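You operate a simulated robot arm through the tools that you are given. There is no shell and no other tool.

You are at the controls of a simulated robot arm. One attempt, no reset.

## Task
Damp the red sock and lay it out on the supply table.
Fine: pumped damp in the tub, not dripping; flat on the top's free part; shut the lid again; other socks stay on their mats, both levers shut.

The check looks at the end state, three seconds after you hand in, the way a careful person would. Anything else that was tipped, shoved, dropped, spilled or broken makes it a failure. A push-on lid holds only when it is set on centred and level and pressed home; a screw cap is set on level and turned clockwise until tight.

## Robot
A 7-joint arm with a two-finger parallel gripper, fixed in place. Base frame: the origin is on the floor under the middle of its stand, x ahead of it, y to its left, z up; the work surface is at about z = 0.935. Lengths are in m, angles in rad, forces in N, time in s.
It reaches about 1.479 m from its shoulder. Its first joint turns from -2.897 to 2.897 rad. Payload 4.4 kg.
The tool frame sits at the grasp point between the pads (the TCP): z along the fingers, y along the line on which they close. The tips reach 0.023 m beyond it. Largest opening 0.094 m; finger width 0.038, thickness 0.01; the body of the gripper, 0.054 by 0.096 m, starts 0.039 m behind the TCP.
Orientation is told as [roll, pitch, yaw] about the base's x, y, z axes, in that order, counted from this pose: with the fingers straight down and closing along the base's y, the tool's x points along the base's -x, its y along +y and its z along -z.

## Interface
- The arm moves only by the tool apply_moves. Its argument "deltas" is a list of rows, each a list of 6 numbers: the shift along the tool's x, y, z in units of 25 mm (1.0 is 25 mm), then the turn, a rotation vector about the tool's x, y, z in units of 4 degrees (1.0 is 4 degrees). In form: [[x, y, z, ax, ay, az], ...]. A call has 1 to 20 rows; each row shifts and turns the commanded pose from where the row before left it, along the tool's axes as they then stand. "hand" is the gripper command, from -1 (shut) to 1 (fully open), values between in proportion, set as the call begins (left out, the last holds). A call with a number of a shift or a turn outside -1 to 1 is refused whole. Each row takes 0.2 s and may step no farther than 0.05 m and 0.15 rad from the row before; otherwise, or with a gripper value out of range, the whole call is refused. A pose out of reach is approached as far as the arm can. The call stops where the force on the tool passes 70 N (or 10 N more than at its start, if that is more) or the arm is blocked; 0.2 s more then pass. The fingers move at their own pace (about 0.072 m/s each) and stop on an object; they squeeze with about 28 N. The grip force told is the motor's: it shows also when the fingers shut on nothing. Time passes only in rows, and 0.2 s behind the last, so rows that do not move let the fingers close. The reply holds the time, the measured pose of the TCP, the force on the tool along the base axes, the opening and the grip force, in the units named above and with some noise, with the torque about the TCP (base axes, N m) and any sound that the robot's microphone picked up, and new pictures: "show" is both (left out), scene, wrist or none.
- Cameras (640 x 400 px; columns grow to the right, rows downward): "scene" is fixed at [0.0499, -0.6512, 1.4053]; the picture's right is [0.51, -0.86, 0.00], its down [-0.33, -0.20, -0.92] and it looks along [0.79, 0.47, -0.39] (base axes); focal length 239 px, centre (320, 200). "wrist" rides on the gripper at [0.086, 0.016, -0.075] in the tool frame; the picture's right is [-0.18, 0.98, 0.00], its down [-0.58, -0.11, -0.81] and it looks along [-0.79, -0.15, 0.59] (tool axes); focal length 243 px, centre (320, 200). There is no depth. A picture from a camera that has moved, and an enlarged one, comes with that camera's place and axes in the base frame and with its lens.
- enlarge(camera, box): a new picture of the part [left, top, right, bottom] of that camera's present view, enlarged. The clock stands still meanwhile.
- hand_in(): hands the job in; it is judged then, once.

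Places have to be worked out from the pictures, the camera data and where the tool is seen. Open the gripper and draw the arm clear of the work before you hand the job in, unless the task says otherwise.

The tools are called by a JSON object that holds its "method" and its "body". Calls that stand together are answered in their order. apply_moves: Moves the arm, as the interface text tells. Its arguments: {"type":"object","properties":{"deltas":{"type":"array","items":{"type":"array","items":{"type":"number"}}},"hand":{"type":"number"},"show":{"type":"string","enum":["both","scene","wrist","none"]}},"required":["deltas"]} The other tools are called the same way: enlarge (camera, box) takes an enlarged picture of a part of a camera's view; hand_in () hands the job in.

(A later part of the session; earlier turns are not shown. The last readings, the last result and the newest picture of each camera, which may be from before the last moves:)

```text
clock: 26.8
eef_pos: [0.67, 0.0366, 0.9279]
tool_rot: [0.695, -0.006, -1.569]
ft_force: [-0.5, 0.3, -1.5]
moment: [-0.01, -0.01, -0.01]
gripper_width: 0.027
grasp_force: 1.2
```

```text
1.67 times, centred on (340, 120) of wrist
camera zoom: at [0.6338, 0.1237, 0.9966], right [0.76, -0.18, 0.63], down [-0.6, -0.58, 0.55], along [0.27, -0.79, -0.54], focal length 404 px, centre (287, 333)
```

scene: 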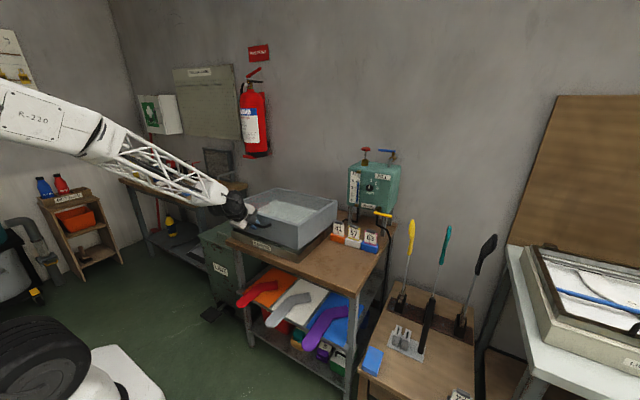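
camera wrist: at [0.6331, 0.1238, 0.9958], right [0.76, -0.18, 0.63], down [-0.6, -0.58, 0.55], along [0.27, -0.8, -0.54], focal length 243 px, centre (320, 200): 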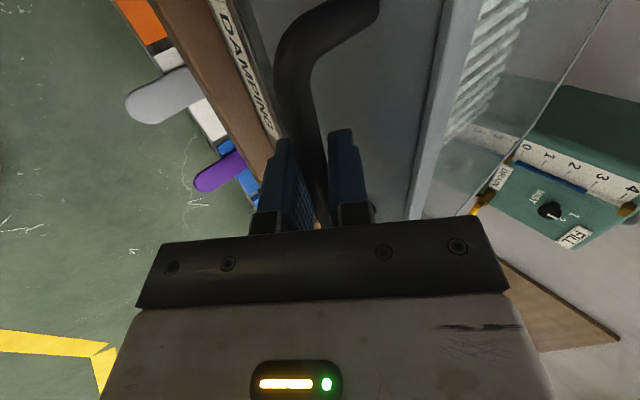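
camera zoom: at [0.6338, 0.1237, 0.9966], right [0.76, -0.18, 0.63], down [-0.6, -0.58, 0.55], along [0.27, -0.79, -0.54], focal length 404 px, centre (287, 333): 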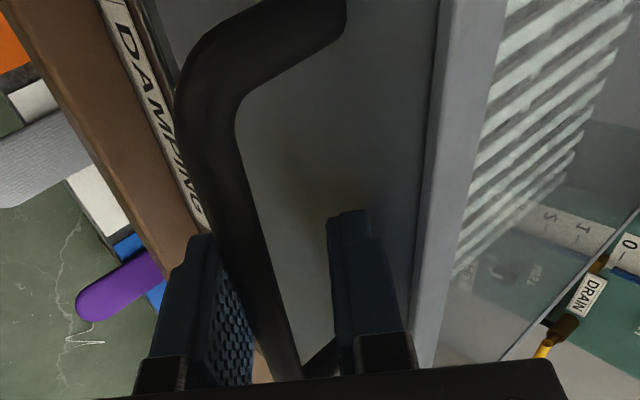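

The lid stays partly open and the tool is unloaded, so the spike came from lifting too fast. I'll lift more slowly along the arc, about 8 mm per row.

{"method": "apply_moves", "body": {"deltas": [[0, 0.13, -0.09, 0, 0, 0], [0, 0.135, -0.09, 0, 0, 0], [0, 0.269, -0.178, 0, 0, 0], [0, 0.272, -0.172, 0, 0, 0], [0, 0.276, -0.166, 0, 0, 0], [0, 0.279, -0.16, 0, 0, 0], [0, 0.282, -0.155, 0, 0, 0], [0, 0.286, -0.149, 0, 0, 0], [0, 0.289, -0.143, 0, 0, 0], [0, 0.292, -0.137, 0, 0, 0]]}}

```text
clock: 29.0
eef_pos: [0.6946, 0.0372, 0.9961]
tool_rot: [0.697, -0.006, -1.57]
ft_force: [-1.6, -0.2, -1.3]
moment: [-0.02, 0.03, 0.01]
gripper_width: 0.0266
grasp_force: 0.8
camera wrist: at [0.659, 0.1244, 1.0639], right [0.75, -0.18, 0.63], down [-0.6, -0.58, 0.55], along [0.27, -0.79, -0.54], focal length 243 px, centre (320, 200)
```

scene: 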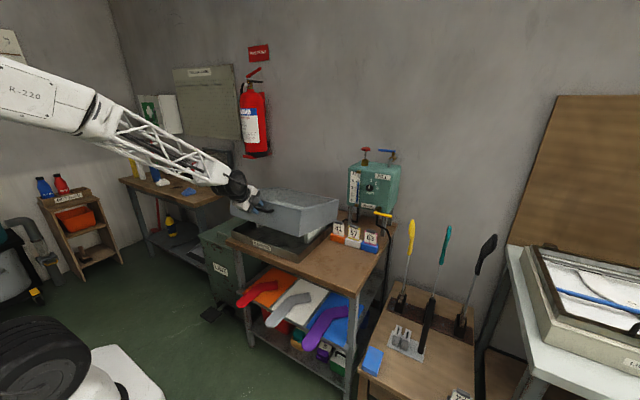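
wrist: 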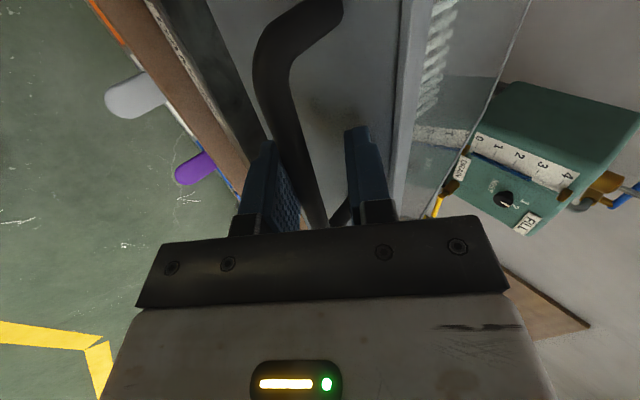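

The lid swings easily with almost no load. I'll continue along the arc toward about 49°.

{"method": "apply_moves", "body": {"deltas": [[0, 0.35, -0.15, 0, 0, 0], [0, 0.448, -0.179, 0, 0, 0], [0, 0.454, -0.165, 0, 0, 0], [0, 0.459, -0.151, 0, 0, 0], [0, 0.463, -0.136, 0, 0, 0], [0, 0.468, -0.122, 0, 0, 0], [0, 0.471, -0.107, 0, 0, 0], [0, 0.474, -0.092, 0, 0, 0], [0, 0.477, -0.077, 0, 0, 0], [0, 0.479, -0.062, 0, 0, 0], [0, 0.481, -0.047, 0, 0, 0], [0, 0.482, -0.032, 0, 0, 0], [0, 0.483, -0.017, 0, 0, 0], [0, 0.483, -0.001, 0, 0, 0], [0, 0.483, 0.014, 0, 0, 0], [0, 0.482, 0.028, 0, 0, 0], [0, 0.481, 0.044, 0, 0, 0], [0, 0.48, 0.059, 0, 0, 0], [0, 0.477, 0.074, 0, 0, 0], [0, 0.475, 0.089, 0, 0, 0]]}}

```text
clock: 33.2
eef_pos: [0.8582, 0.0387, 1.1671]
tool_rot: [0.695, -0.006, -1.569]
ft_force: [-0.1, 0.2, -0.5]
moment: [0.01, 0.02, -0.02]
gripper_width: 0.0263
grasp_force: 0.7
camera wrist: at [0.8219, 0.1255, 1.2339], right [0.76, -0.18, 0.63], down [-0.6, -0.58, 0.55], along [0.27, -0.79, -0.55], focal length 243 px, centre (320, 200)
```

scene: 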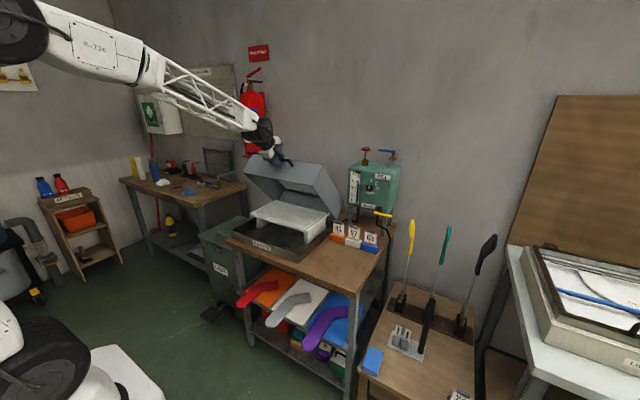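
wrist: 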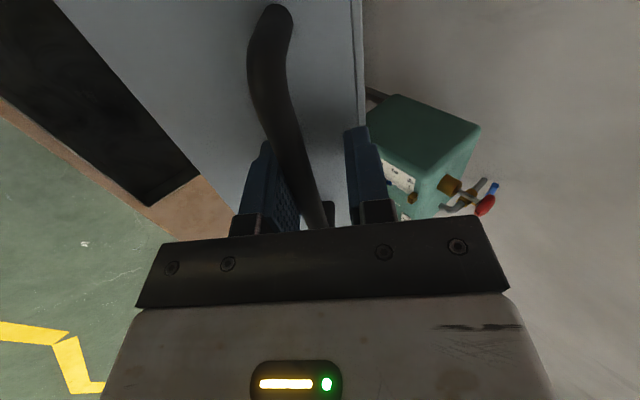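

The lid is about 49° open, still with no load. I'll continue to about 70° and check again.

{"method": "apply_moves", "body": {"deltas": [[0, 0.471, 0.104, 0, 0, 0], [0, 0.468, 0.119, 0, 0, 0], [0, 0.464, 0.134, 0, 0, 0], [0, 0.46, 0.148, 0, 0, 0], [0, 0.455, 0.163, 0, 0, 0], [0, 0.449, 0.177, 0, 0, 0], [0, 0.443, 0.191, 0, 0, 0], [0, 0.438, 0.205, 0, 0, 0], [0, 0.431, 0.218, 0, 0, 0], [0, 0.424, 0.232, 0, 0, 0], [0, 0.416, 0.245, 0, 0, 0], [0, 0.408, 0.258, 0, 0, 0]]}}

{"method": "enlarge", "body": {"camera": "scene", "box": [200, 120, 360, 260]}}

```text
clock: 35.8
eef_pos: [0.9959, 0.0393, 1.2098]
tool_rot: [0.696, -0.007, -1.568]
ft_force: [0.6, -0.1, 0.0]
moment: [-0.01, 0.0, 0.0]
gripper_width: 0.0261
grasp_force: 0.3
camera wrist: at [0.9595, 0.1259, 1.2774], right [0.76, -0.18, 0.63], down [-0.6, -0.58, 0.55], along [0.27, -0.79, -0.54], focal length 243 px, centre (320, 200)
```

scene: 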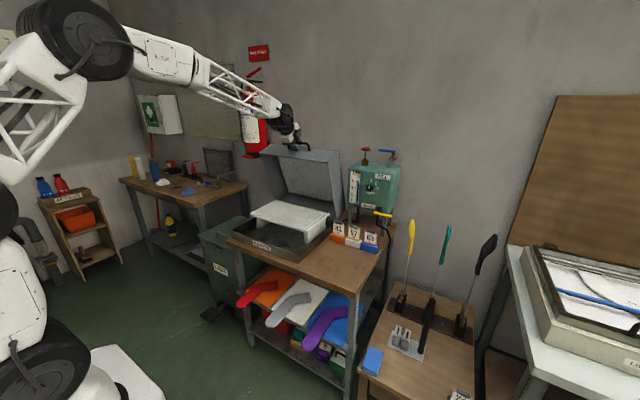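
wrist: 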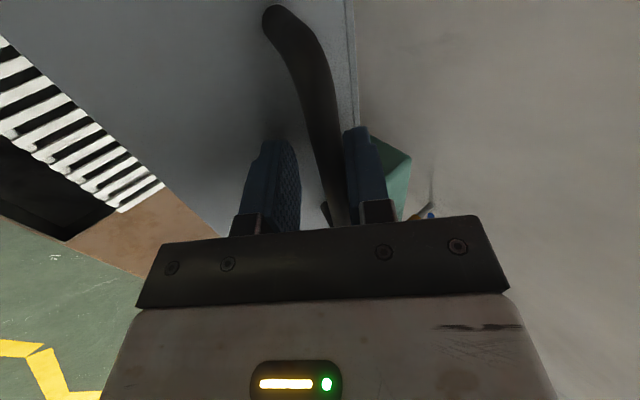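

```text
2.86 times, centred on (280, 190) of scene
camera zoom: at [0.0499, -0.6512, 1.4053], right [0.51, -0.86, 0.0], down [-0.33, -0.2, -0.92], along [0.79, 0.47, -0.39], focal length 684 px, centre (434, 229)
```

zoom: 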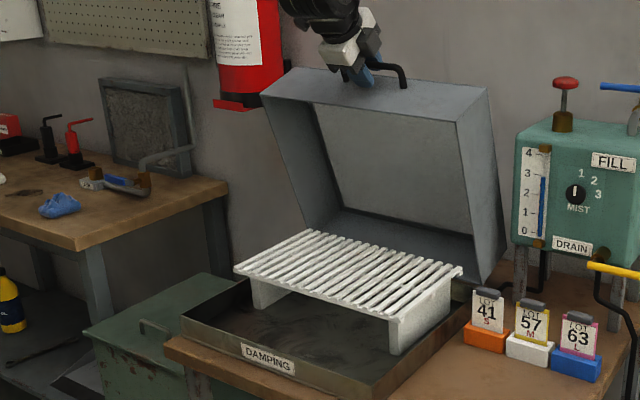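

The lid is near 75° and the bar is now leading against the rear finger, perhaps past centre. I'll pause to see if it holds or moves by itself.

{"method": "apply_moves", "body": {"deltas": [[0, 0, 0, 0, 0, 0], [0, 0, 0, 0, 0, 0], [0, 0, 0, 0, 0, 0], [0, 0, 0, 0, 0, 0]], "show": "wrist"}}

{"method": "enlarge", "body": {"camera": "scene", "box": [200, 120, 360, 260]}}

```text
clock: 36.8
eef_pos: [0.9948, 0.0392, 1.2091]
tool_rot: [0.697, -0.006, -1.568]
ft_force: [0.4, 0.0, 1.4]
moment: [0.03, 0.02, -0.07]
gripper_width: 0.0266
grasp_force: 0.5
camera wrist: at [0.9594, 0.1259, 1.2773], right [0.75, -0.18, 0.63], down [-0.6, -0.58, 0.55], along [0.27, -0.79, -0.54], focal length 243 px, centre (320, 200)
```

wrist: 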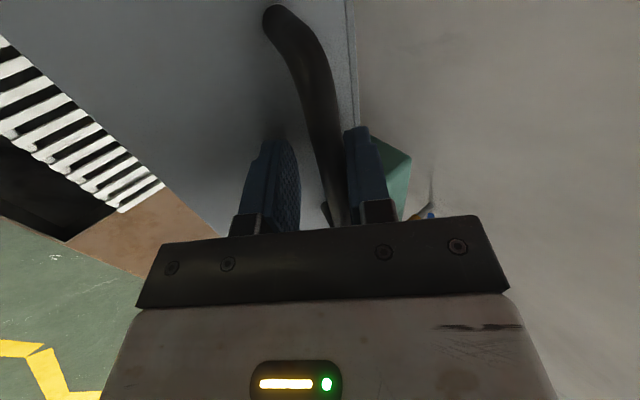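

```text
2.86 times, centred on (280, 190) of scene
camera zoom: at [0.0499, -0.6512, 1.4053], right [0.51, -0.86, 0.0], down [-0.33, -0.2, -0.92], along [0.79, 0.47, -0.39], focal length 684 px, centre (434, 229)
```

zoom: 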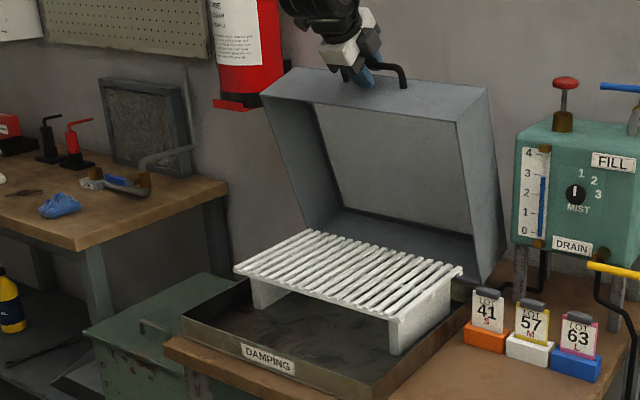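

It leans gently on the rear finger, so it's past centre. I'll ease it on to its stop slowly.

{"method": "apply_moves", "body": {"deltas": [[0, 0.198, 0.139, 0, 0, 0], [0, 0.196, 0.142, 0, 0, 0], [0, 0.194, 0.145, 0, 0, 0], [0, 0.191, 0.148, 0, 0, 0], [0, 0.189, 0.151, 0, 0, 0], [0, 0.186, 0.154, 0, 0, 0], [0, 0.184, 0.157, 0, 0, 0], [0, 0.181, 0.16, 0, 0, 0]], "show": "wrist"}}

{"method": "enlarge", "body": {"camera": "scene", "box": [200, 120, 360, 260]}}

```text
clock: 38.6
eef_pos: [1.0439, 0.041, 1.2125]
tool_rot: [0.697, -0.004, -1.566]
ft_force: [-0.1, -7.0, 16.0]
moment: [0.14, 0.2, -0.04]
gripper_width: 0.0277
grasp_force: 1.5
camera wrist: at [1.0078, 0.1259, 1.2802], right [0.75, -0.18, 0.63], down [-0.6, -0.58, 0.55], along [0.27, -0.79, -0.54], focal length 243 px, centre (320, 200)
```

wrist: 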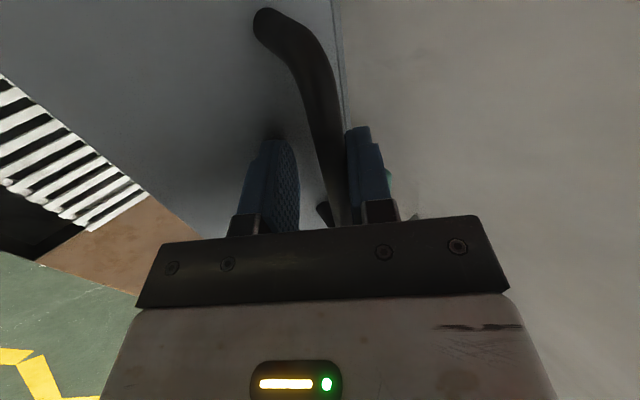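

```text
2.86 times, centred on (280, 190) of scene
camera zoom: at [0.0499, -0.6512, 1.4053], right [0.51, -0.86, 0.0], down [-0.33, -0.2, -0.92], along [0.79, 0.47, -0.39], focal length 684 px, centre (434, 229)
```

zoom: 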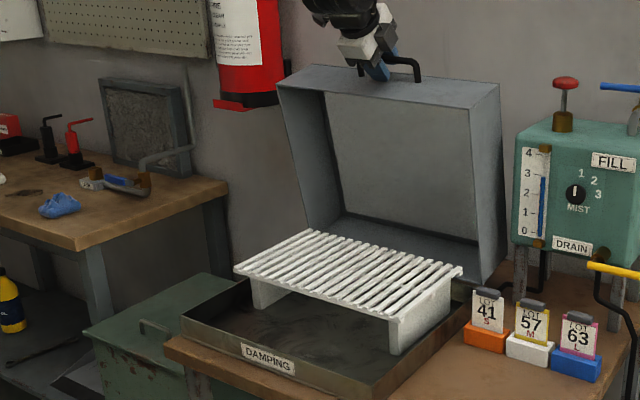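

The lid is at about 83° and the bar has drifted toward the fingertips. I'll move the fingers 8 mm deeper, then keep easing it back to find the stop.

{"method": "apply_moves", "body": {"deltas": [[0, 0, 0.16, 0, 0, 0], [0, 0, 0.16, 0, 0, 0], [0, 0.165, 0.173, 0, 0, 0], [0, 0.162, 0.176, 0, 0, 0], [0, 0.159, 0.179, 0, 0, 0], [0, 0.156, 0.182, 0, 0, 0], [0, 0.153, 0.185, 0, 0, 0], [0, 0.15, 0.188, 0, 0, 0]], "show": "wrist"}}

{"method": "enlarge", "body": {"camera": "scene", "box": [200, 120, 360, 260]}}

```text
clock: 39.5
eef_pos: [1.0583, 0.039, 1.2128]
tool_rot: [0.704, -0.007, -1.569]
ft_force: [1.2, -2.3, 7.4]
moment: [0.1, 0.02, 0.01]
gripper_width: 0.0273
grasp_force: 2.0
stopped in row 4: the force on the tool passed its limit at 74 N (the readings are from after the stop); the commanded pose is now the measured one
camera wrist: at [1.0216, 0.1261, 1.2803], right [0.75, -0.18, 0.64], down [-0.6, -0.58, 0.55], along [0.27, -0.79, -0.54], focal length 243 px, centre (320, 200)
```

wrist: 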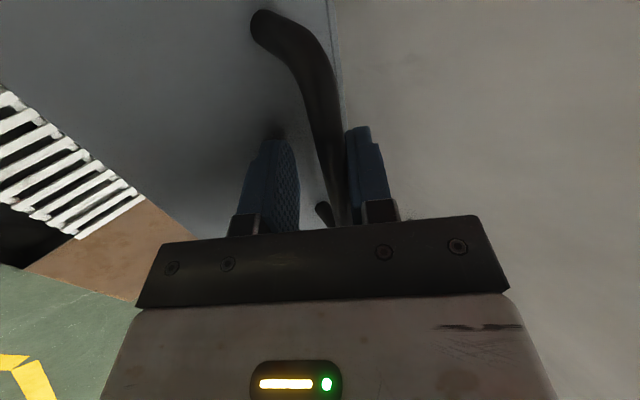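

```text
2.86 times, centred on (280, 190) of scene
camera zoom: at [0.0499, -0.6512, 1.4053], right [0.51, -0.86, 0.0], down [-0.33, -0.2, -0.92], along [0.79, 0.47, -0.39], focal length 684 px, centre (434, 229)
```

zoom: 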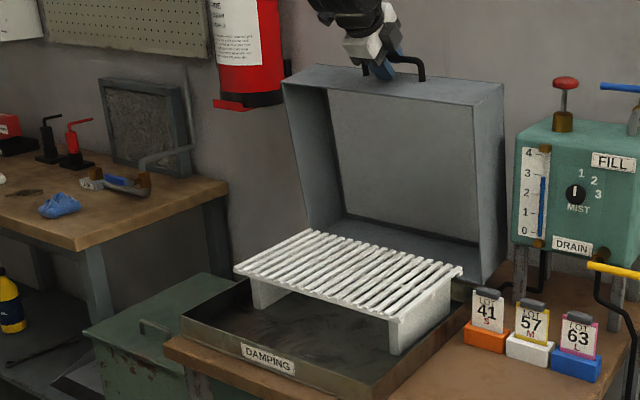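

The lower fingertip is close to the lid's front face, which explains the contact. I'll back off 5 mm along the fingers and keep easing the bar in +x.

{"method": "apply_moves", "body": {"deltas": [[0, 0, -0.25, 0, 0, 0], [0, 0.18, 0.14, 0, 0, 0], [0, 0.18, 0.14, 0, 0, 0], [0, 0.18, 0.14, 0, 0, 0], [0, 0.18, 0.14, 0, 0, 0], [0, 0.18, 0.14, 0, 0, 0]], "show": "wrist"}}

{"method": "enlarge", "body": {"camera": "scene", "box": [200, 120, 360, 260]}}

```text
clock: 40.9
eef_pos: [1.0822, 0.0395, 1.2187]
tool_rot: [0.705, -0.005, -1.569]
ft_force: [0.3, 0.4, -0.3]
moment: [-0.01, -0.05, -0.04]
gripper_width: 0.0267
grasp_force: 0.6
camera wrist: at [1.0454, 0.1259, 1.2858], right [0.75, -0.18, 0.64], down [-0.6, -0.58, 0.55], along [0.27, -0.79, -0.54], focal length 243 px, centre (320, 200)
```

wrist: 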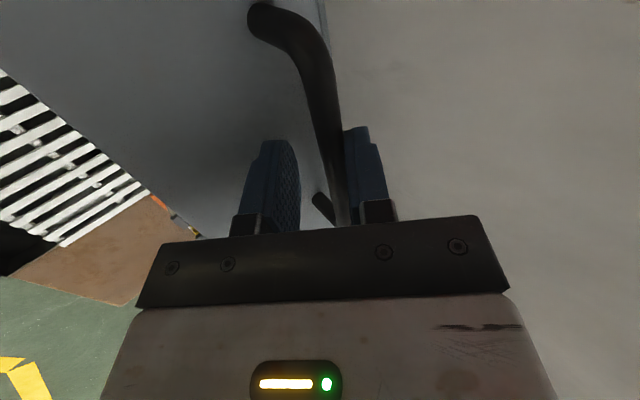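

```text
2.86 times, centred on (280, 190) of scene
camera zoom: at [0.0499, -0.6512, 1.4053], right [0.51, -0.86, 0.0], down [-0.33, -0.2, -0.92], along [0.79, 0.47, -0.39], focal length 684 px, centre (434, 229)
```

zoom: 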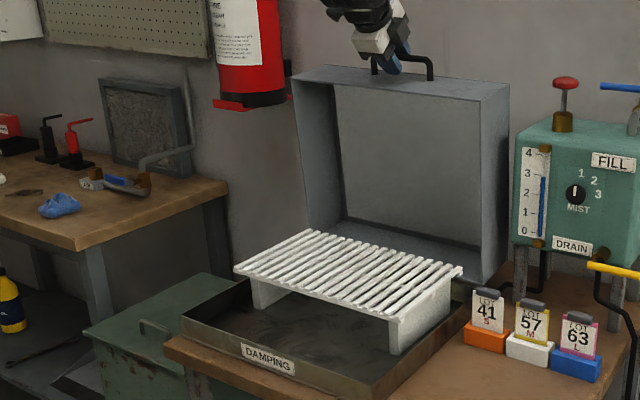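

The lid keeps following and leaning back, so I'll continue a few more steps.

{"method": "apply_moves", "body": {"deltas": [[0, 0.18, 0.15, 0, 0, 0], [0, 0.18, 0.15, 0, 0, 0], [0, 0.18, 0.15, 0, 0, 0], [0, 0.175, 0.16, 0, 0, 0], [0, 0.175, 0.16, 0, 0, 0], [0, 0.175, 0.16, 0, 0, 0], [0, 0.17, 0.16, 0, 0, 0], [0, 0.17, 0.16, 0, 0, 0]], "show": "wrist"}}

{"method": "enlarge", "body": {"camera": "scene", "box": [200, 120, 360, 260]}}

```text
clock: 42.7
eef_pos: [1.1305, 0.039, 1.2161]
tool_rot: [0.705, -0.005, -1.569]
ft_force: [3.1, -0.2, 1.2]
moment: [0.08, -0.05, -0.01]
gripper_width: 0.0271
grasp_force: 1.2
camera wrist: at [1.094, 0.1256, 1.284], right [0.75, -0.18, 0.64], down [-0.6, -0.58, 0.55], along [0.27, -0.79, -0.54], focal length 243 px, centre (320, 200)
```

wrist: 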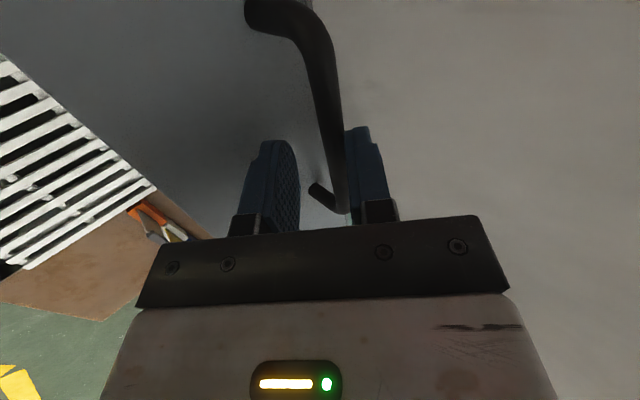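

```text
2.86 times, centred on (280, 190) of scene
camera zoom: at [0.0499, -0.6512, 1.4053], right [0.51, -0.86, 0.0], down [-0.33, -0.2, -0.92], along [0.79, 0.47, -0.39], focal length 684 px, centre (434, 229)
```

zoom: 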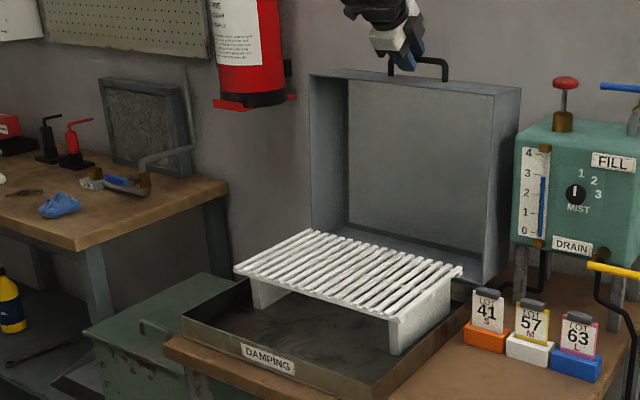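

The lid is around vertical, about 93–95°. I'll pause to see whether it stays there on its own.

{"method": "apply_moves", "body": {"deltas": [[0, -0.1, -0.3, 0, 0, 0], [0, -0.1, -0.3, 0, 0, 0], [0, 0, 0, 0, 0, 0], [0, 0, 0, 0, 0, 0], [0, 0, 0, 0, 0, 0]], "show": "wrist"}}

{"method": "enlarge", "body": {"camera": "scene", "box": [200, 120, 360, 260]}}

```text
clock: 43.9
eef_pos: [1.116, 0.0391, 1.2244]
tool_rot: [0.706, -0.006, -1.568]
ft_force: [-0.3, -0.7, 0.4]
moment: [0.02, -0.02, 0.01]
gripper_width: 0.0258
grasp_force: 0.1
camera wrist: at [1.0796, 0.1263, 1.2922], right [0.75, -0.18, 0.64], down [-0.6, -0.58, 0.55], along [0.27, -0.79, -0.54], focal length 243 px, centre (320, 200)
```

wrist: 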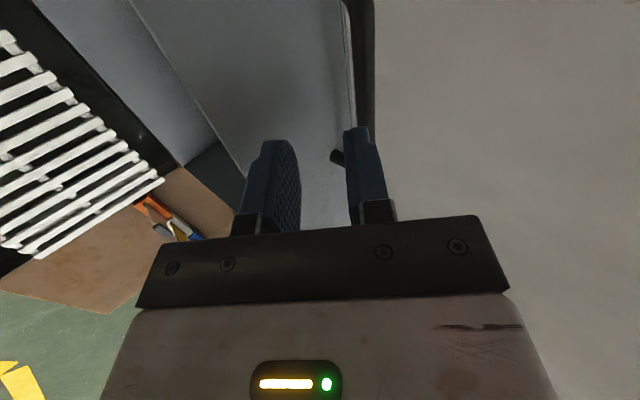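

```text
2.86 times, centred on (280, 190) of scene
camera zoom: at [0.0499, -0.6512, 1.4053], right [0.51, -0.86, 0.0], down [-0.33, -0.2, -0.92], along [0.79, 0.47, -0.39], focal length 684 px, centre (434, 229)
```

zoom: 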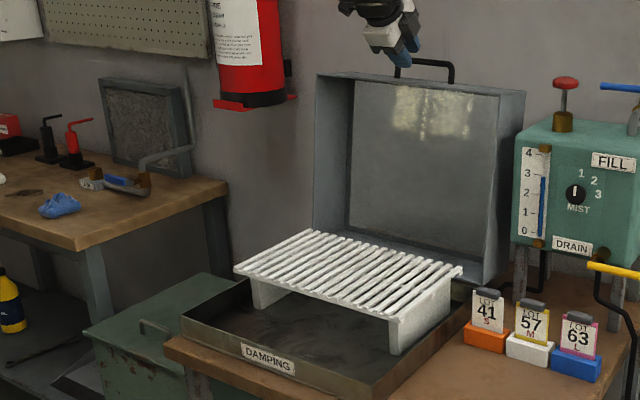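

The lid slipped past the fingers and is resting open on its own at about 100°. I'll retract up and back, then level the gripper.

{"method": "apply_moves", "body": {"deltas": [[0, -0.2, -0.6, 0, 0, 0], [0, -0.2, -0.9, 0, 0, 0], [0, -0.3, -0.9, 0, 0, 0], [0, -0.3, -0.9, 0, 0, 0], [0, -0.3, -0.9, 0, 0, 0], [0, -0.3, -0.9, 0, 0, 0], [0, -0.3, -0.9, 0, 0, 0], [0, 0, 0, 1, 0, 0], [0, 0, 0, 1, 0, 0], [0, 0, 0, 1, 0, 0], [0, 0, 0, 1, 0, 0], [0, 0, 0, 1, 0, 0], [0, 0, 0, 1, 0, 0], [0, 0, 0, 1, 0, 0], [0, 0, 0, 1, 0, 0], [0, 0, 0, 1, 0, 0], [0, 0, 0, 1, 0, 0], [0, 0, 0, 0.11, 0, 0]], "hand": 1}}

```text
clock: 47.7
eef_pos: [0.9824, 0.04, 1.308]
tool_rot: [0.0, -0.006, -1.569]
ft_force: [0.4, -0.2, 0.1]
moment: [-0.01, 0.03, 0.01]
gripper_width: 0.094
grasp_force: 0.1
camera wrist: at [0.9984, 0.1267, 1.383], right [0.98, -0.18, 0.0], down [-0.11, -0.58, 0.81], along [-0.15, -0.8, -0.59], focal length 243 px, centre (320, 200)
```

scene: 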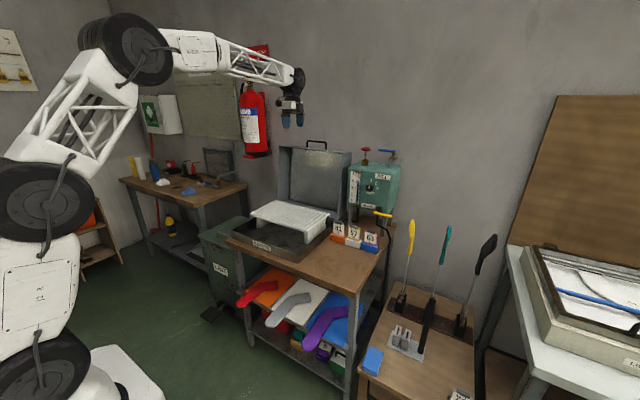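
wrist: 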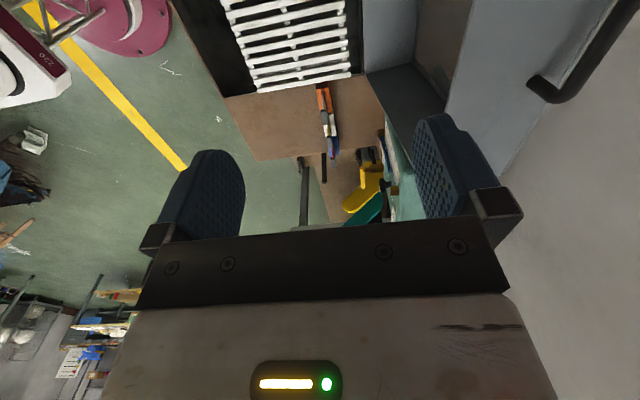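

The lid is staying open. I'll bring the arm back in front of the shelf and turn the gripper to yaw 0 so the wrist camera can see the red sock.

{"method": "apply_moves", "body": {"deltas": [[0.16, -1, 0.6, 0, 0, 0], [0.16, -1, 0.6, 0, 0, 0], [0.16, -1, 0.6, 0, 0, 0], [0.16, -1, 0.6, 0, 0, 0], [0.16, -1, 0.6, 0, 0, 0], [0.16, -1, 0.6, 0, 0, 0], [0.16, -1, 0.6, 0, 0, 0], [0.16, -1, 0.6, 0, 0, 0], [0.16, -1, 0.6, 0, 0, 0], [0.16, -1, 0.6, 0, 0, 0], [0.16, -1, 0.6, 0, 0, 0], [0.16, -1, 0.6, 0, 0, 0], [0.16, -1, 0.6, 0, 0, 0], [0.16, -1, 0.6, 0, 0, 0], [0.16, -1, 0.6, 0, 0, 0], [0.16, -1, 0.6, 0, 0, 0], [0.16, -1, 0.6, 0, 0, 0], [0.16, -1, 0.6, 0, 0, 0], [0.16, -1, 0.6, 0, 0, 0], [0.16, -1, 0.6, 0, 0, 0]], "show": "none"}}

{"method": "apply_moves", "body": {"deltas": [[0, 0, 0, 0, 0, -1], [0, 0, 0, 0, 0, -1], [0, 0, 0, 0, 0, -1], [0, 0, 0, 0, 0, -1], [0, 0, 0, 0, 0, -1], [0, 0, 0, 0, 0, -1], [0, 0, 0, 0, 0, -1], [0, 0, 0, 0, 0, -1], [0, 0, 0, 0, 0, -1], [0, 0, 0, 0, 0, -1], [0, 0, 0, 0, 0, -1], [0, 0, 0, 0, 0, -1], [0, 0, 0, 0, 0, -1], [0, 0, 0, 0, 0, -1], [0, 0, 0, 0, 0, -1], [0, 0, 0, 0, 0, -1], [0, 0, 0, 0, 0, -1], [0, 0, 0, 0, 0, -1], [0, 0, 0, 0, 0, -1], [0, 0, 0, 0, 0, -1]]}}

```text
clock: 51.9
eef_pos: [0.4821, 0.1174, 1.0068]
tool_rot: [0.001, -0.005, -1.57]
ft_force: [-0.1, 0.4, -0.1]
moment: [-0.03, -0.04, 0.01]
gripper_width: 0.0937
grasp_force: 0.1
```

```text
clock: 56.1
eef_pos: [0.483, 0.1177, 1.0084]
tool_rot: [-0.003, 0.0, -0.171]
ft_force: [-0.3, 0.2, -0.2]
moment: [0.02, 0.03, 0.0]
gripper_width: 0.0939
grasp_force: 0.0
camera wrist: at [0.3993, 0.1477, 1.0835], right [0.35, 0.94, 0.0], down [0.56, -0.2, 0.81], along [0.75, -0.28, -0.59], focal length 243 px, centre (320, 200)
```

scene: 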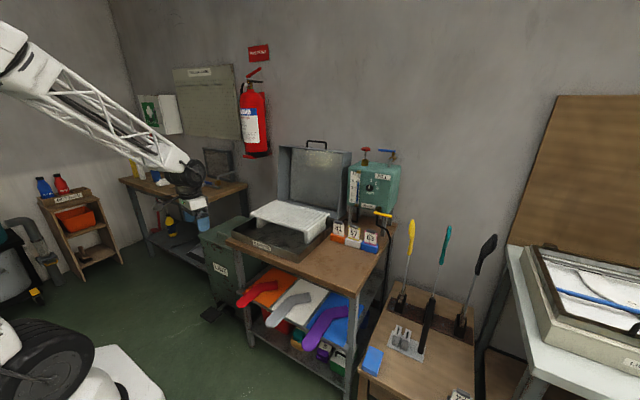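
wrist: 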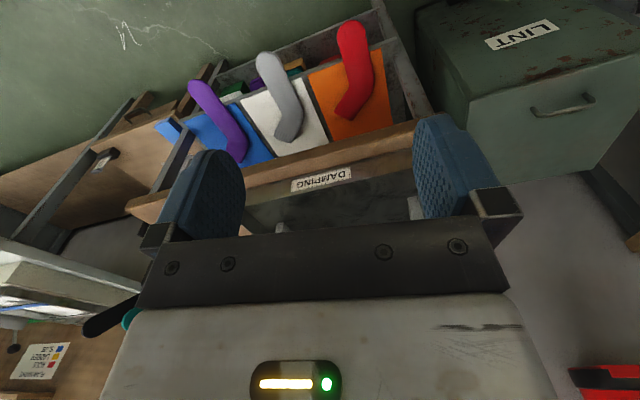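

The socks are now visible. I'll finish the yaw to 0, drop 10 cm, and then enlarge the sock.

{"method": "apply_moves", "body": {"deltas": [[0, 0, 0, 0, 0, -1], [0, 0, 0, 0, 0, -1], [0, 0, 0, 0, 0, -0.45], [0.5, 0, 1, 0, 0, 0], [0.5, 0, 1, 0, 0, 0], [0.5, 0, 1, 0, 0, 0], [0.5, 0, 1, 0, 0, 0]], "show": "wrist"}}

{"method": "enlarge", "body": {"camera": "wrist", "box": [200, 0, 420, 140]}}

```text
clock: 57.7
eef_pos: [0.4317, 0.1174, 0.9081]
tool_rot: [-0.004, 0.001, -0.002]
ft_force: [-0.7, -0.7, -0.3]
moment: [0.0, 0.03, -0.02]
gripper_width: 0.0939
grasp_force: 0.0
camera wrist: at [0.3448, 0.134, 0.9834], right [0.19, 0.98, -0.01], down [0.58, -0.11, 0.81], along [0.79, -0.15, -0.59], focal length 243 px, centre (320, 200)
```

wrist: 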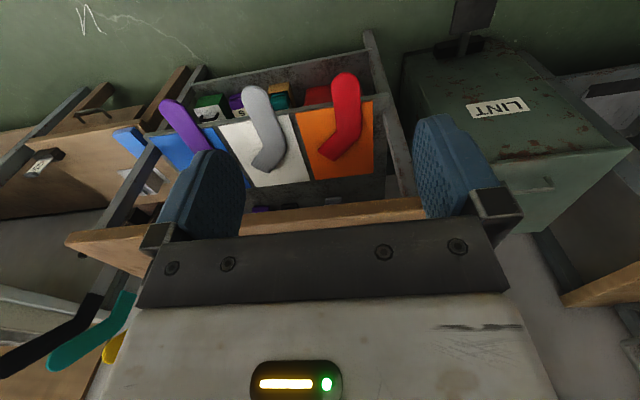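

```text
2.86 times, centred on (310, 70) of wrist
camera zoom: at [0.3448, 0.134, 0.9834], right [0.19, 0.98, -0.01], down [0.58, -0.11, 0.81], along [0.79, -0.15, -0.59], focal length 693 px, centre (349, 571)
```

zoom: 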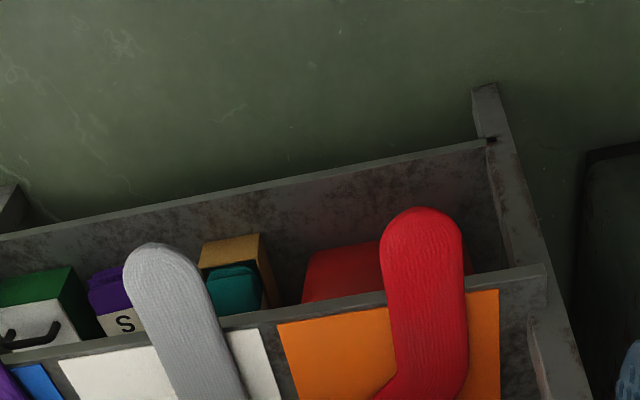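

The toe tip triangulates to about (0.589, 0.138, 0.487), and the foot lies along x at y≈0.136, about 65 mm wide. I'll tilt 30° so the wrist stays clear of the table edge and approach above the toe.

{"method": "apply_moves", "body": {"deltas": [[0, 0, 0, 0, -1, 0], [0, 0, 0, 0, -1, 0], [0, 0, 0, 0, -1, 0], [0, 0, 0, 0, -1, 0], [0, 0, 0, 0, -1, 0], [0, 0, 0, 0, -1, 0], [0, 0, 0, 0, -1, 0], [0, 0, 0, 0, -0.5, 0], [0.108, 0.07, 0.987, 0, 0, 0], [0.108, 0.07, 0.987, 0, 0, 0], [0.108, 0.07, 0.987, 0, 0, 0], [0.108, 0.07, 0.987, 0, 0, 0], [0.108, 0.07, 0.987, 0, 0, 0], [0.108, 0.07, 0.987, 0, 0, 0], [0.108, 0.07, 0.987, 0, 0, 0], [0.108, 0.07, 0.987, 0, 0, 0], [0.108, 0.07, 0.987, 0, 0, 0], [0.108, 0.07, 0.987, 0, 0, 0]]}}

```text
clock: 61.5
eef_pos: [0.5316, 0.1337, 0.6797]
tool_rot: [-0.006, -0.521, 0.002]
ft_force: [-0.4, 0.4, -0.4]
moment: [0.01, 0.01, 0.0]
gripper_width: 0.094
grasp_force: 0.1
camera wrist: at [0.4197, 0.1497, 0.7021], right [0.16, 0.98, 0.09], down [0.1, -0.1, 0.99], along [0.98, -0.15, -0.12], focal length 243 px, centre (320, 200)
```

scene: 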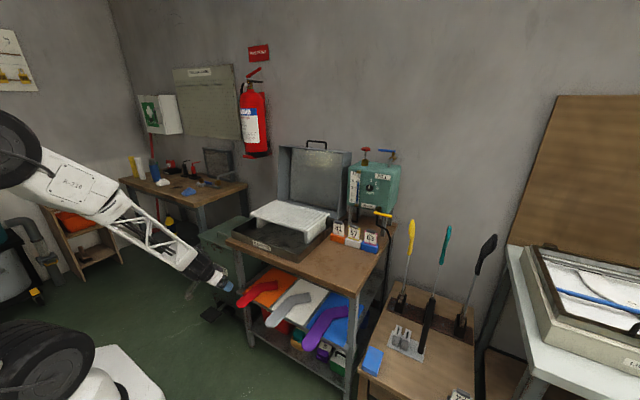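
wrist: 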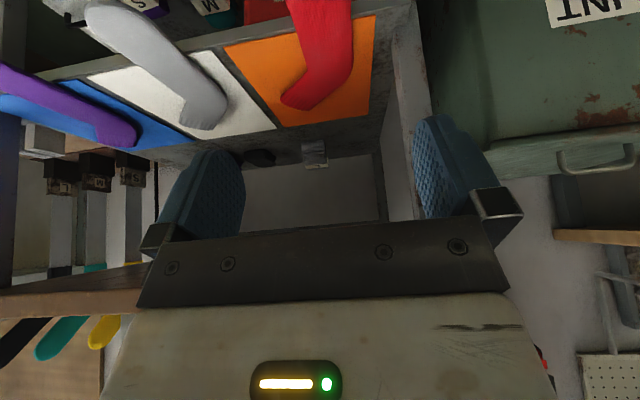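

Tilted pose reached and the sock's foot centre is at y≈0.135, matching the tool. I'll advance along the finger axis to just above the toe.

{"method": "apply_moves", "body": {"deltas": [[0.1, 0.01, 0.98, 0, 0, 0], [0.1, 0.01, 0.98, 0, 0, 0], [0.1, 0.01, 0.98, 0, 0, 0], [0.1, 0.01, 0.98, 0, 0, 0], [0.1, 0.01, 0.98, 0, 0, 0], [0, 0, 0.8, 0, 0, 0]]}}

{"method": "enlarge", "body": {"camera": "scene", "box": [200, 250, 310, 330]}}

```text
clock: 62.9
eef_pos: [0.5924, 0.1348, 0.5504]
tool_rot: [-0.006, -0.523, 0.001]
ft_force: [-0.2, 0.2, 0.6]
moment: [-0.01, 0.02, 0.02]
gripper_width: 0.0943
grasp_force: 0.0
camera wrist: at [0.4795, 0.1509, 0.5717], right [0.16, 0.98, 0.09], down [0.1, -0.1, 0.99], along [0.98, -0.15, -0.12], focal length 243 px, centre (320, 200)
```

scene: 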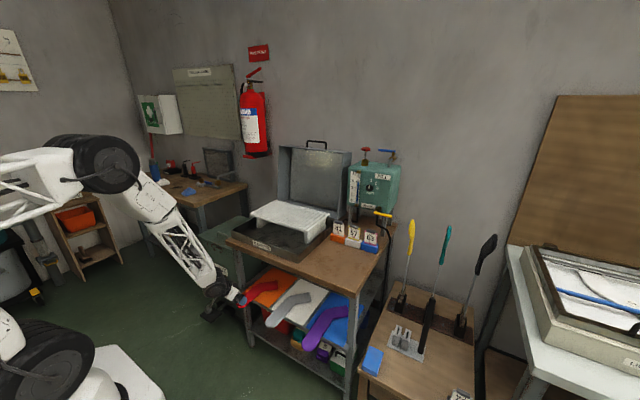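
wrist: 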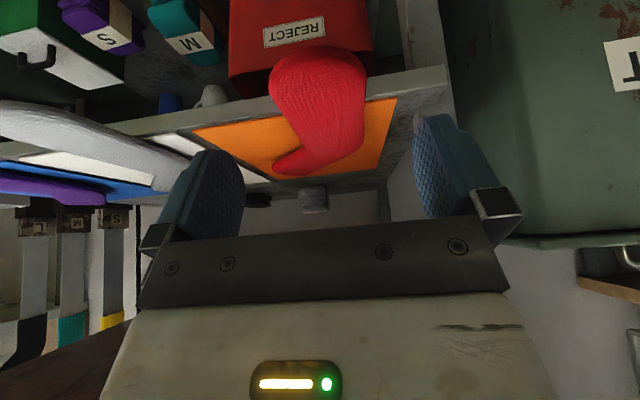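

```text
5.00 times, centred on (255, 290) of scene
camera zoom: at [0.0499, -0.6512, 1.4053], right [0.51, -0.86, 0.0], down [-0.33, -0.2, -0.92], along [0.79, 0.47, -0.39], focal length 1197 px, centre (645, -250)
```

zoom: 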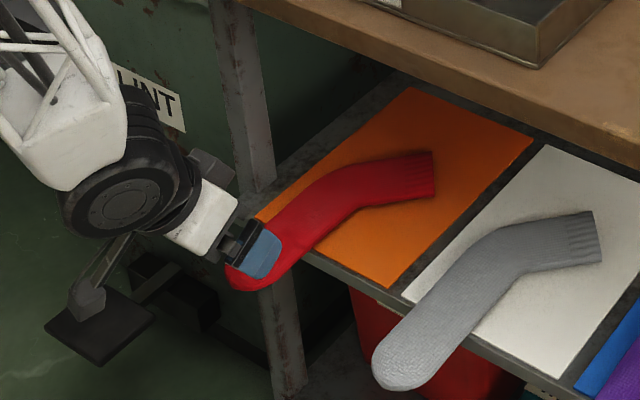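

The toe is centred between the fingers. I'll advance 8 cm along the finger axis to straddle the foot near the shelf edge.

{"method": "apply_moves", "body": {"deltas": [[0, 0, 0.8, 0, 0, 0], [0, 0, 0.8, 0, 0, 0], [0, 0, 0.8, 0, 0, 0], [0, 0, 0.83, 0, 0, 0]]}}

{"method": "enlarge", "body": {"camera": "scene", "box": [200, 250, 310, 330]}}

```text
clock: 63.9
eef_pos: [0.6339, 0.1328, 0.4816]
tool_rot: [-0.005, -0.523, 0.005]
ft_force: [0.0, -0.4, -0.2]
moment: [0.04, 0.01, 0.01]
gripper_width: 0.094
grasp_force: 0.1
camera wrist: at [0.521, 0.1497, 0.5031], right [0.16, 0.98, 0.09], down [0.1, -0.1, 0.99], along [0.98, -0.15, -0.12], focal length 243 px, centre (320, 200)
```

scene: 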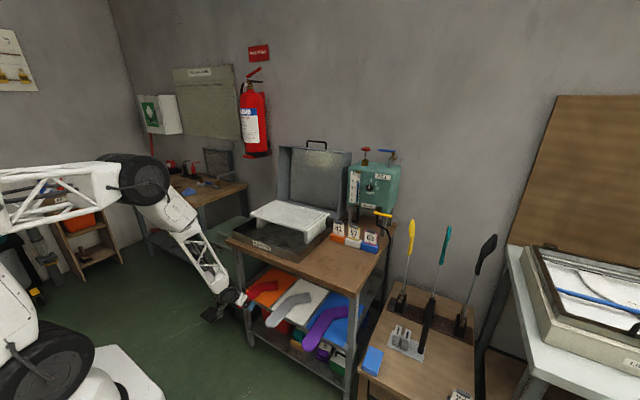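
wrist: 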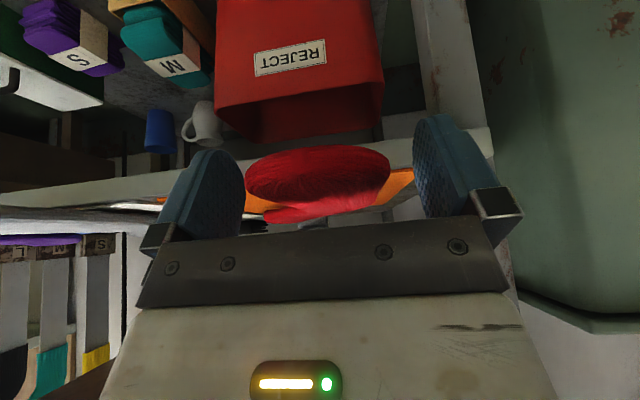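

```text
5.00 times, centred on (255, 290) of scene
camera zoom: at [0.0499, -0.6512, 1.4053], right [0.51, -0.86, 0.0], down [-0.33, -0.2, -0.92], along [0.79, 0.47, -0.39], focal length 1197 px, centre (645, -250)
```

zoom: 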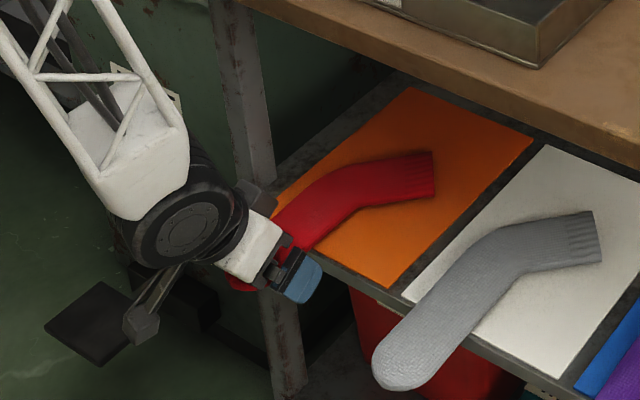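

The foot is between the fingers with no contact. I'll close on it.

{"method": "apply_moves", "body": {"deltas": [[0, 0, 0, 0, 0, 0], [0, 0, 0, 0, 0, 0], [0, 0, 0, 0, 0, 0], [0, 0, 0, 0, 0, 0]], "hand": -1}}

{"method": "enlarge", "body": {"camera": "scene", "box": [200, 250, 310, 330]}}

```text
clock: 64.9
eef_pos: [0.6343, 0.1332, 0.4816]
tool_rot: [-0.005, -0.522, 0.001]
ft_force: [0.4, -0.6, 0.7]
moment: [-0.01, 0.03, 0.0]
gripper_width: 0.0616
grasp_force: 27.9
camera wrist: at [0.5209, 0.1498, 0.5034], right [0.16, 0.98, 0.09], down [0.1, -0.1, 0.99], along [0.98, -0.15, -0.12], focal length 243 px, centre (320, 200)
```

scene: 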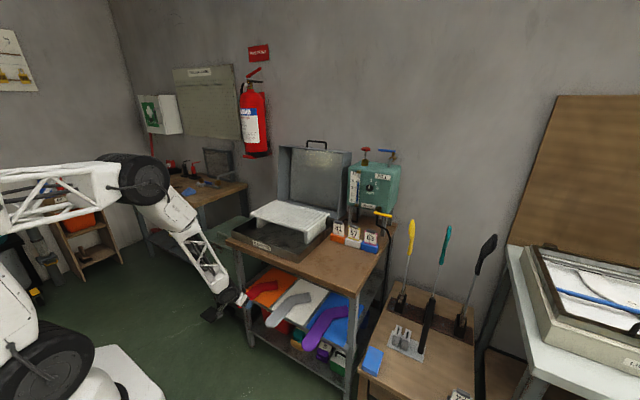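
wrist: 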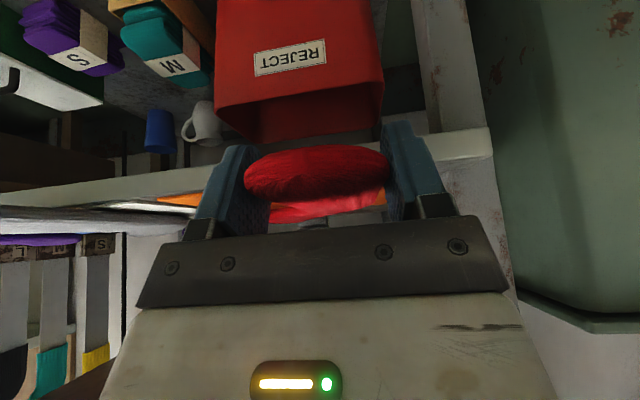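

```text
5.00 times, centred on (255, 290) of scene
camera zoom: at [0.0499, -0.6512, 1.4053], right [0.51, -0.86, 0.0], down [-0.33, -0.2, -0.92], along [0.79, 0.47, -0.39], focal length 1197 px, centre (645, -250)
```

zoom: 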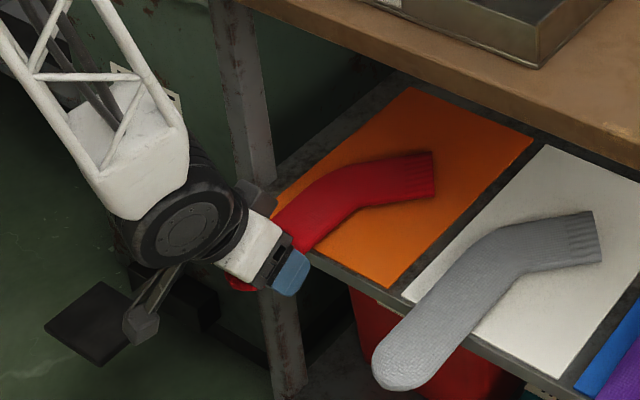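

It's gripped at 62 mm width with 28 N, so the sock is stiff. I'll lift 3 cm straight up.

{"method": "apply_moves", "body": {"deltas": [[-0.15, 0, -0.26, 0, 0, 0], [-0.2, 0, -0.346, 0, 0, 0], [-0.2, 0, -0.346, 0, 0, 0], [-0.1, 0, -0.173, 0, 0, 0]]}}

{"method": "enlarge", "body": {"camera": "scene", "box": [200, 250, 310, 330]}}

```text
clock: 65.9
eef_pos: [0.6323, 0.1339, 0.5137]
tool_rot: [-0.005, -0.522, 0.001]
ft_force: [-0.3, 0.1, 0.0]
moment: [0.01, -0.03, -0.02]
gripper_width: 0.0617
grasp_force: 28.0
camera wrist: at [0.5199, 0.1498, 0.5361], right [0.16, 0.98, 0.09], down [0.1, -0.1, 0.99], along [0.98, -0.15, -0.12], focal length 243 px, centre (320, 200)
```

scene: 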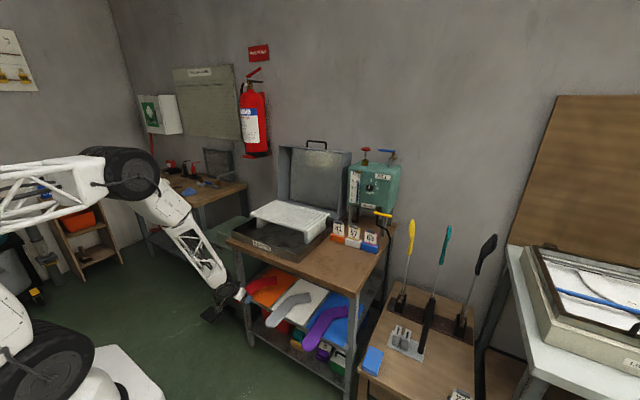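
wrist: 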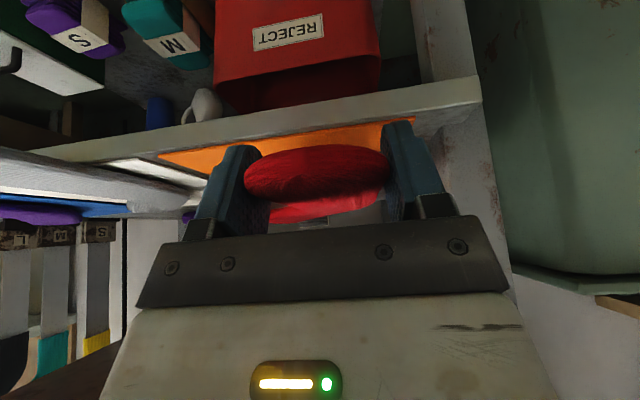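

```text
5.00 times, centred on (255, 290) of scene
camera zoom: at [0.0499, -0.6512, 1.4053], right [0.51, -0.86, 0.0], down [-0.33, -0.2, -0.92], along [0.79, 0.47, -0.39], focal length 1197 px, centre (645, -250)
```

zoom: 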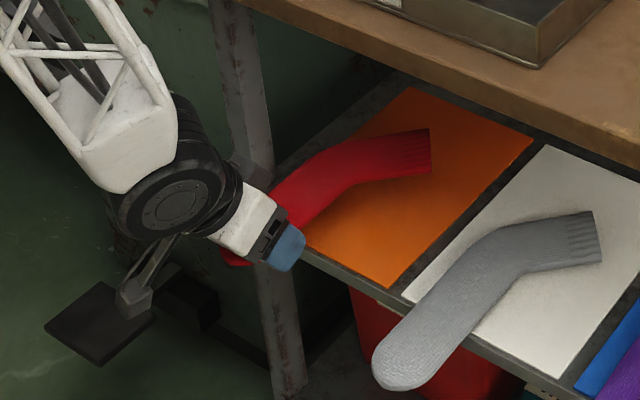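

The sock lifts level and rigid. I'll pull it straight back out from under the table top.

{"method": "apply_moves", "body": {"deltas": [[0.6, 0, -0.35, 0, 0, 0], [0.866, 0, -0.5, 0, 0, 0], [0.866, 0, -0.5, 0, 0, 0], [0.866, 0, -0.5, 0, 0, 0], [0.866, 0, -0.5, 0, 0, 0], [0.866, 0, -0.5, 0, 0, 0], [0.866, 0, -0.5, 0, 0, 0], [0.866, 0, -0.5, 0, 0, 0], [0.866, 0, -0.5, 0, 0, 0], [0.866, 0, -0.5, 0, 0, 0]]}}

```text
clock: 68.1
eef_pos: [0.3939, 0.137, 0.5176]
tool_rot: [-0.017, -0.519, 0.007]
ft_force: [0.2, -0.3, 0.3]
moment: [0.0, 0.0, -0.01]
gripper_width: 0.0618
grasp_force: 27.7
out of reach, approached as far as the arm can: row 10
camera wrist: at [0.2807, 0.1523, 0.5393], right [0.16, 0.98, 0.08], down [0.1, -0.09, 0.99], along [0.98, -0.15, -0.12], focal length 243 px, centre (320, 200)
```

scene: 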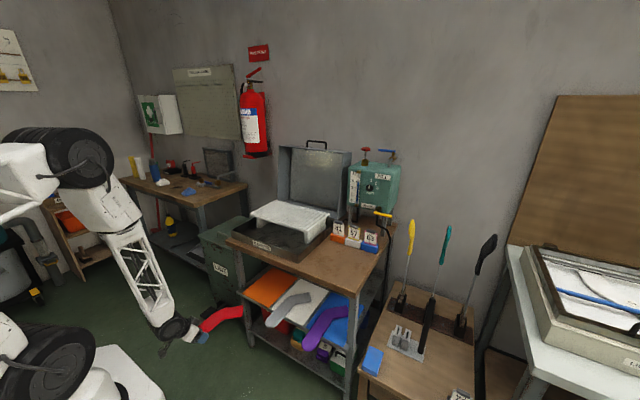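
wrist: 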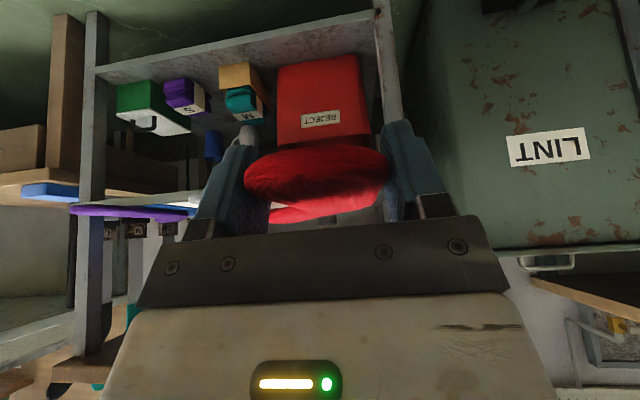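

The sock is clear of the table edge, with the cuff at x≈0.60. I'll raise it straight up above table height.

{"method": "apply_moves", "body": {"deltas": [[-0.5, 0, -0.866, 0, 0, 0], [-0.5, 0, -0.866, 0, 0, 0], [-0.5, 0, -0.866, 0, 0, 0], [-0.5, 0, -0.866, 0, 0, 0], [-0.5, 0, -0.866, 0, 0, 0], [-0.5, 0, -0.866, 0, 0, 0], [-0.5, 0, -0.866, 0, 0, 0], [-0.5, 0, -0.866, 0, 0, 0], [-0.5, 0, -0.866, 0, 0, 0], [-0.5, 0, -0.866, 0, 0, 0], [-0.5, 0, -0.866, 0, 0, 0], [-0.5, 0, -0.866, 0, 0, 0], [-0.5, 0, -0.866, 0, 0, 0], [-0.5, 0, -0.866, 0, 0, 0], [-0.5, 0, -0.866, 0, 0, 0], [-0.5, 0, -0.866, 0, 0, 0], [-0.5, 0, -0.866, 0, 0, 0], [-0.5, 0, -0.866, 0, 0, 0], [-0.5, 0, -0.866, 0, 0, 0], [-0.5, 0, -0.866, 0, 0, 0]]}}

```text
clock: 72.3
eef_pos: [0.3937, 0.1396, 1.0184]
tool_rot: [-0.005, -0.52, 0.002]
ft_force: [0.1, -0.4, -0.4]
moment: [0.01, 0.0, -0.01]
gripper_width: 0.0615
grasp_force: 27.7
camera wrist: at [0.2814, 0.1544, 1.0392], right [0.16, 0.98, 0.09], down [0.1, -0.1, 0.99], along [0.98, -0.15, -0.12], focal length 243 px, centre (320, 200)
```

scene: 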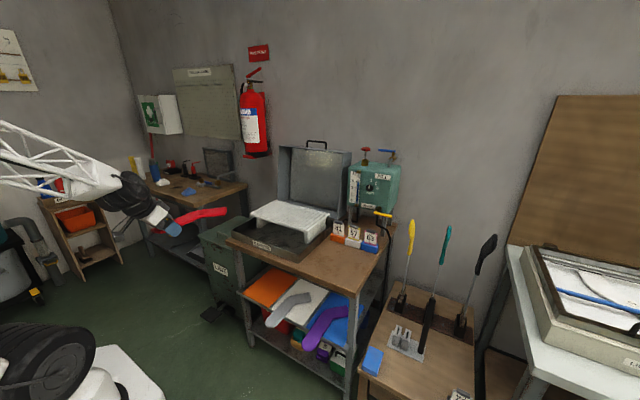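
wrist: 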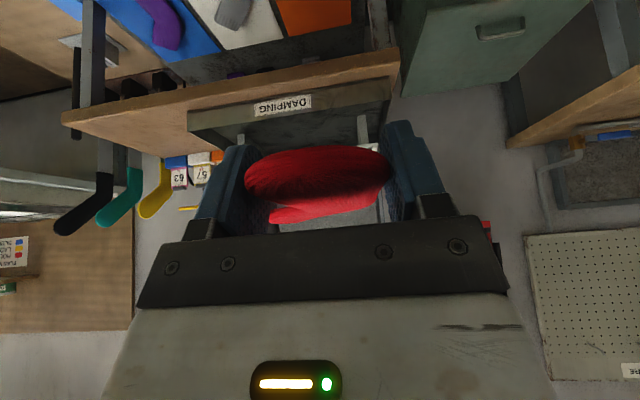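

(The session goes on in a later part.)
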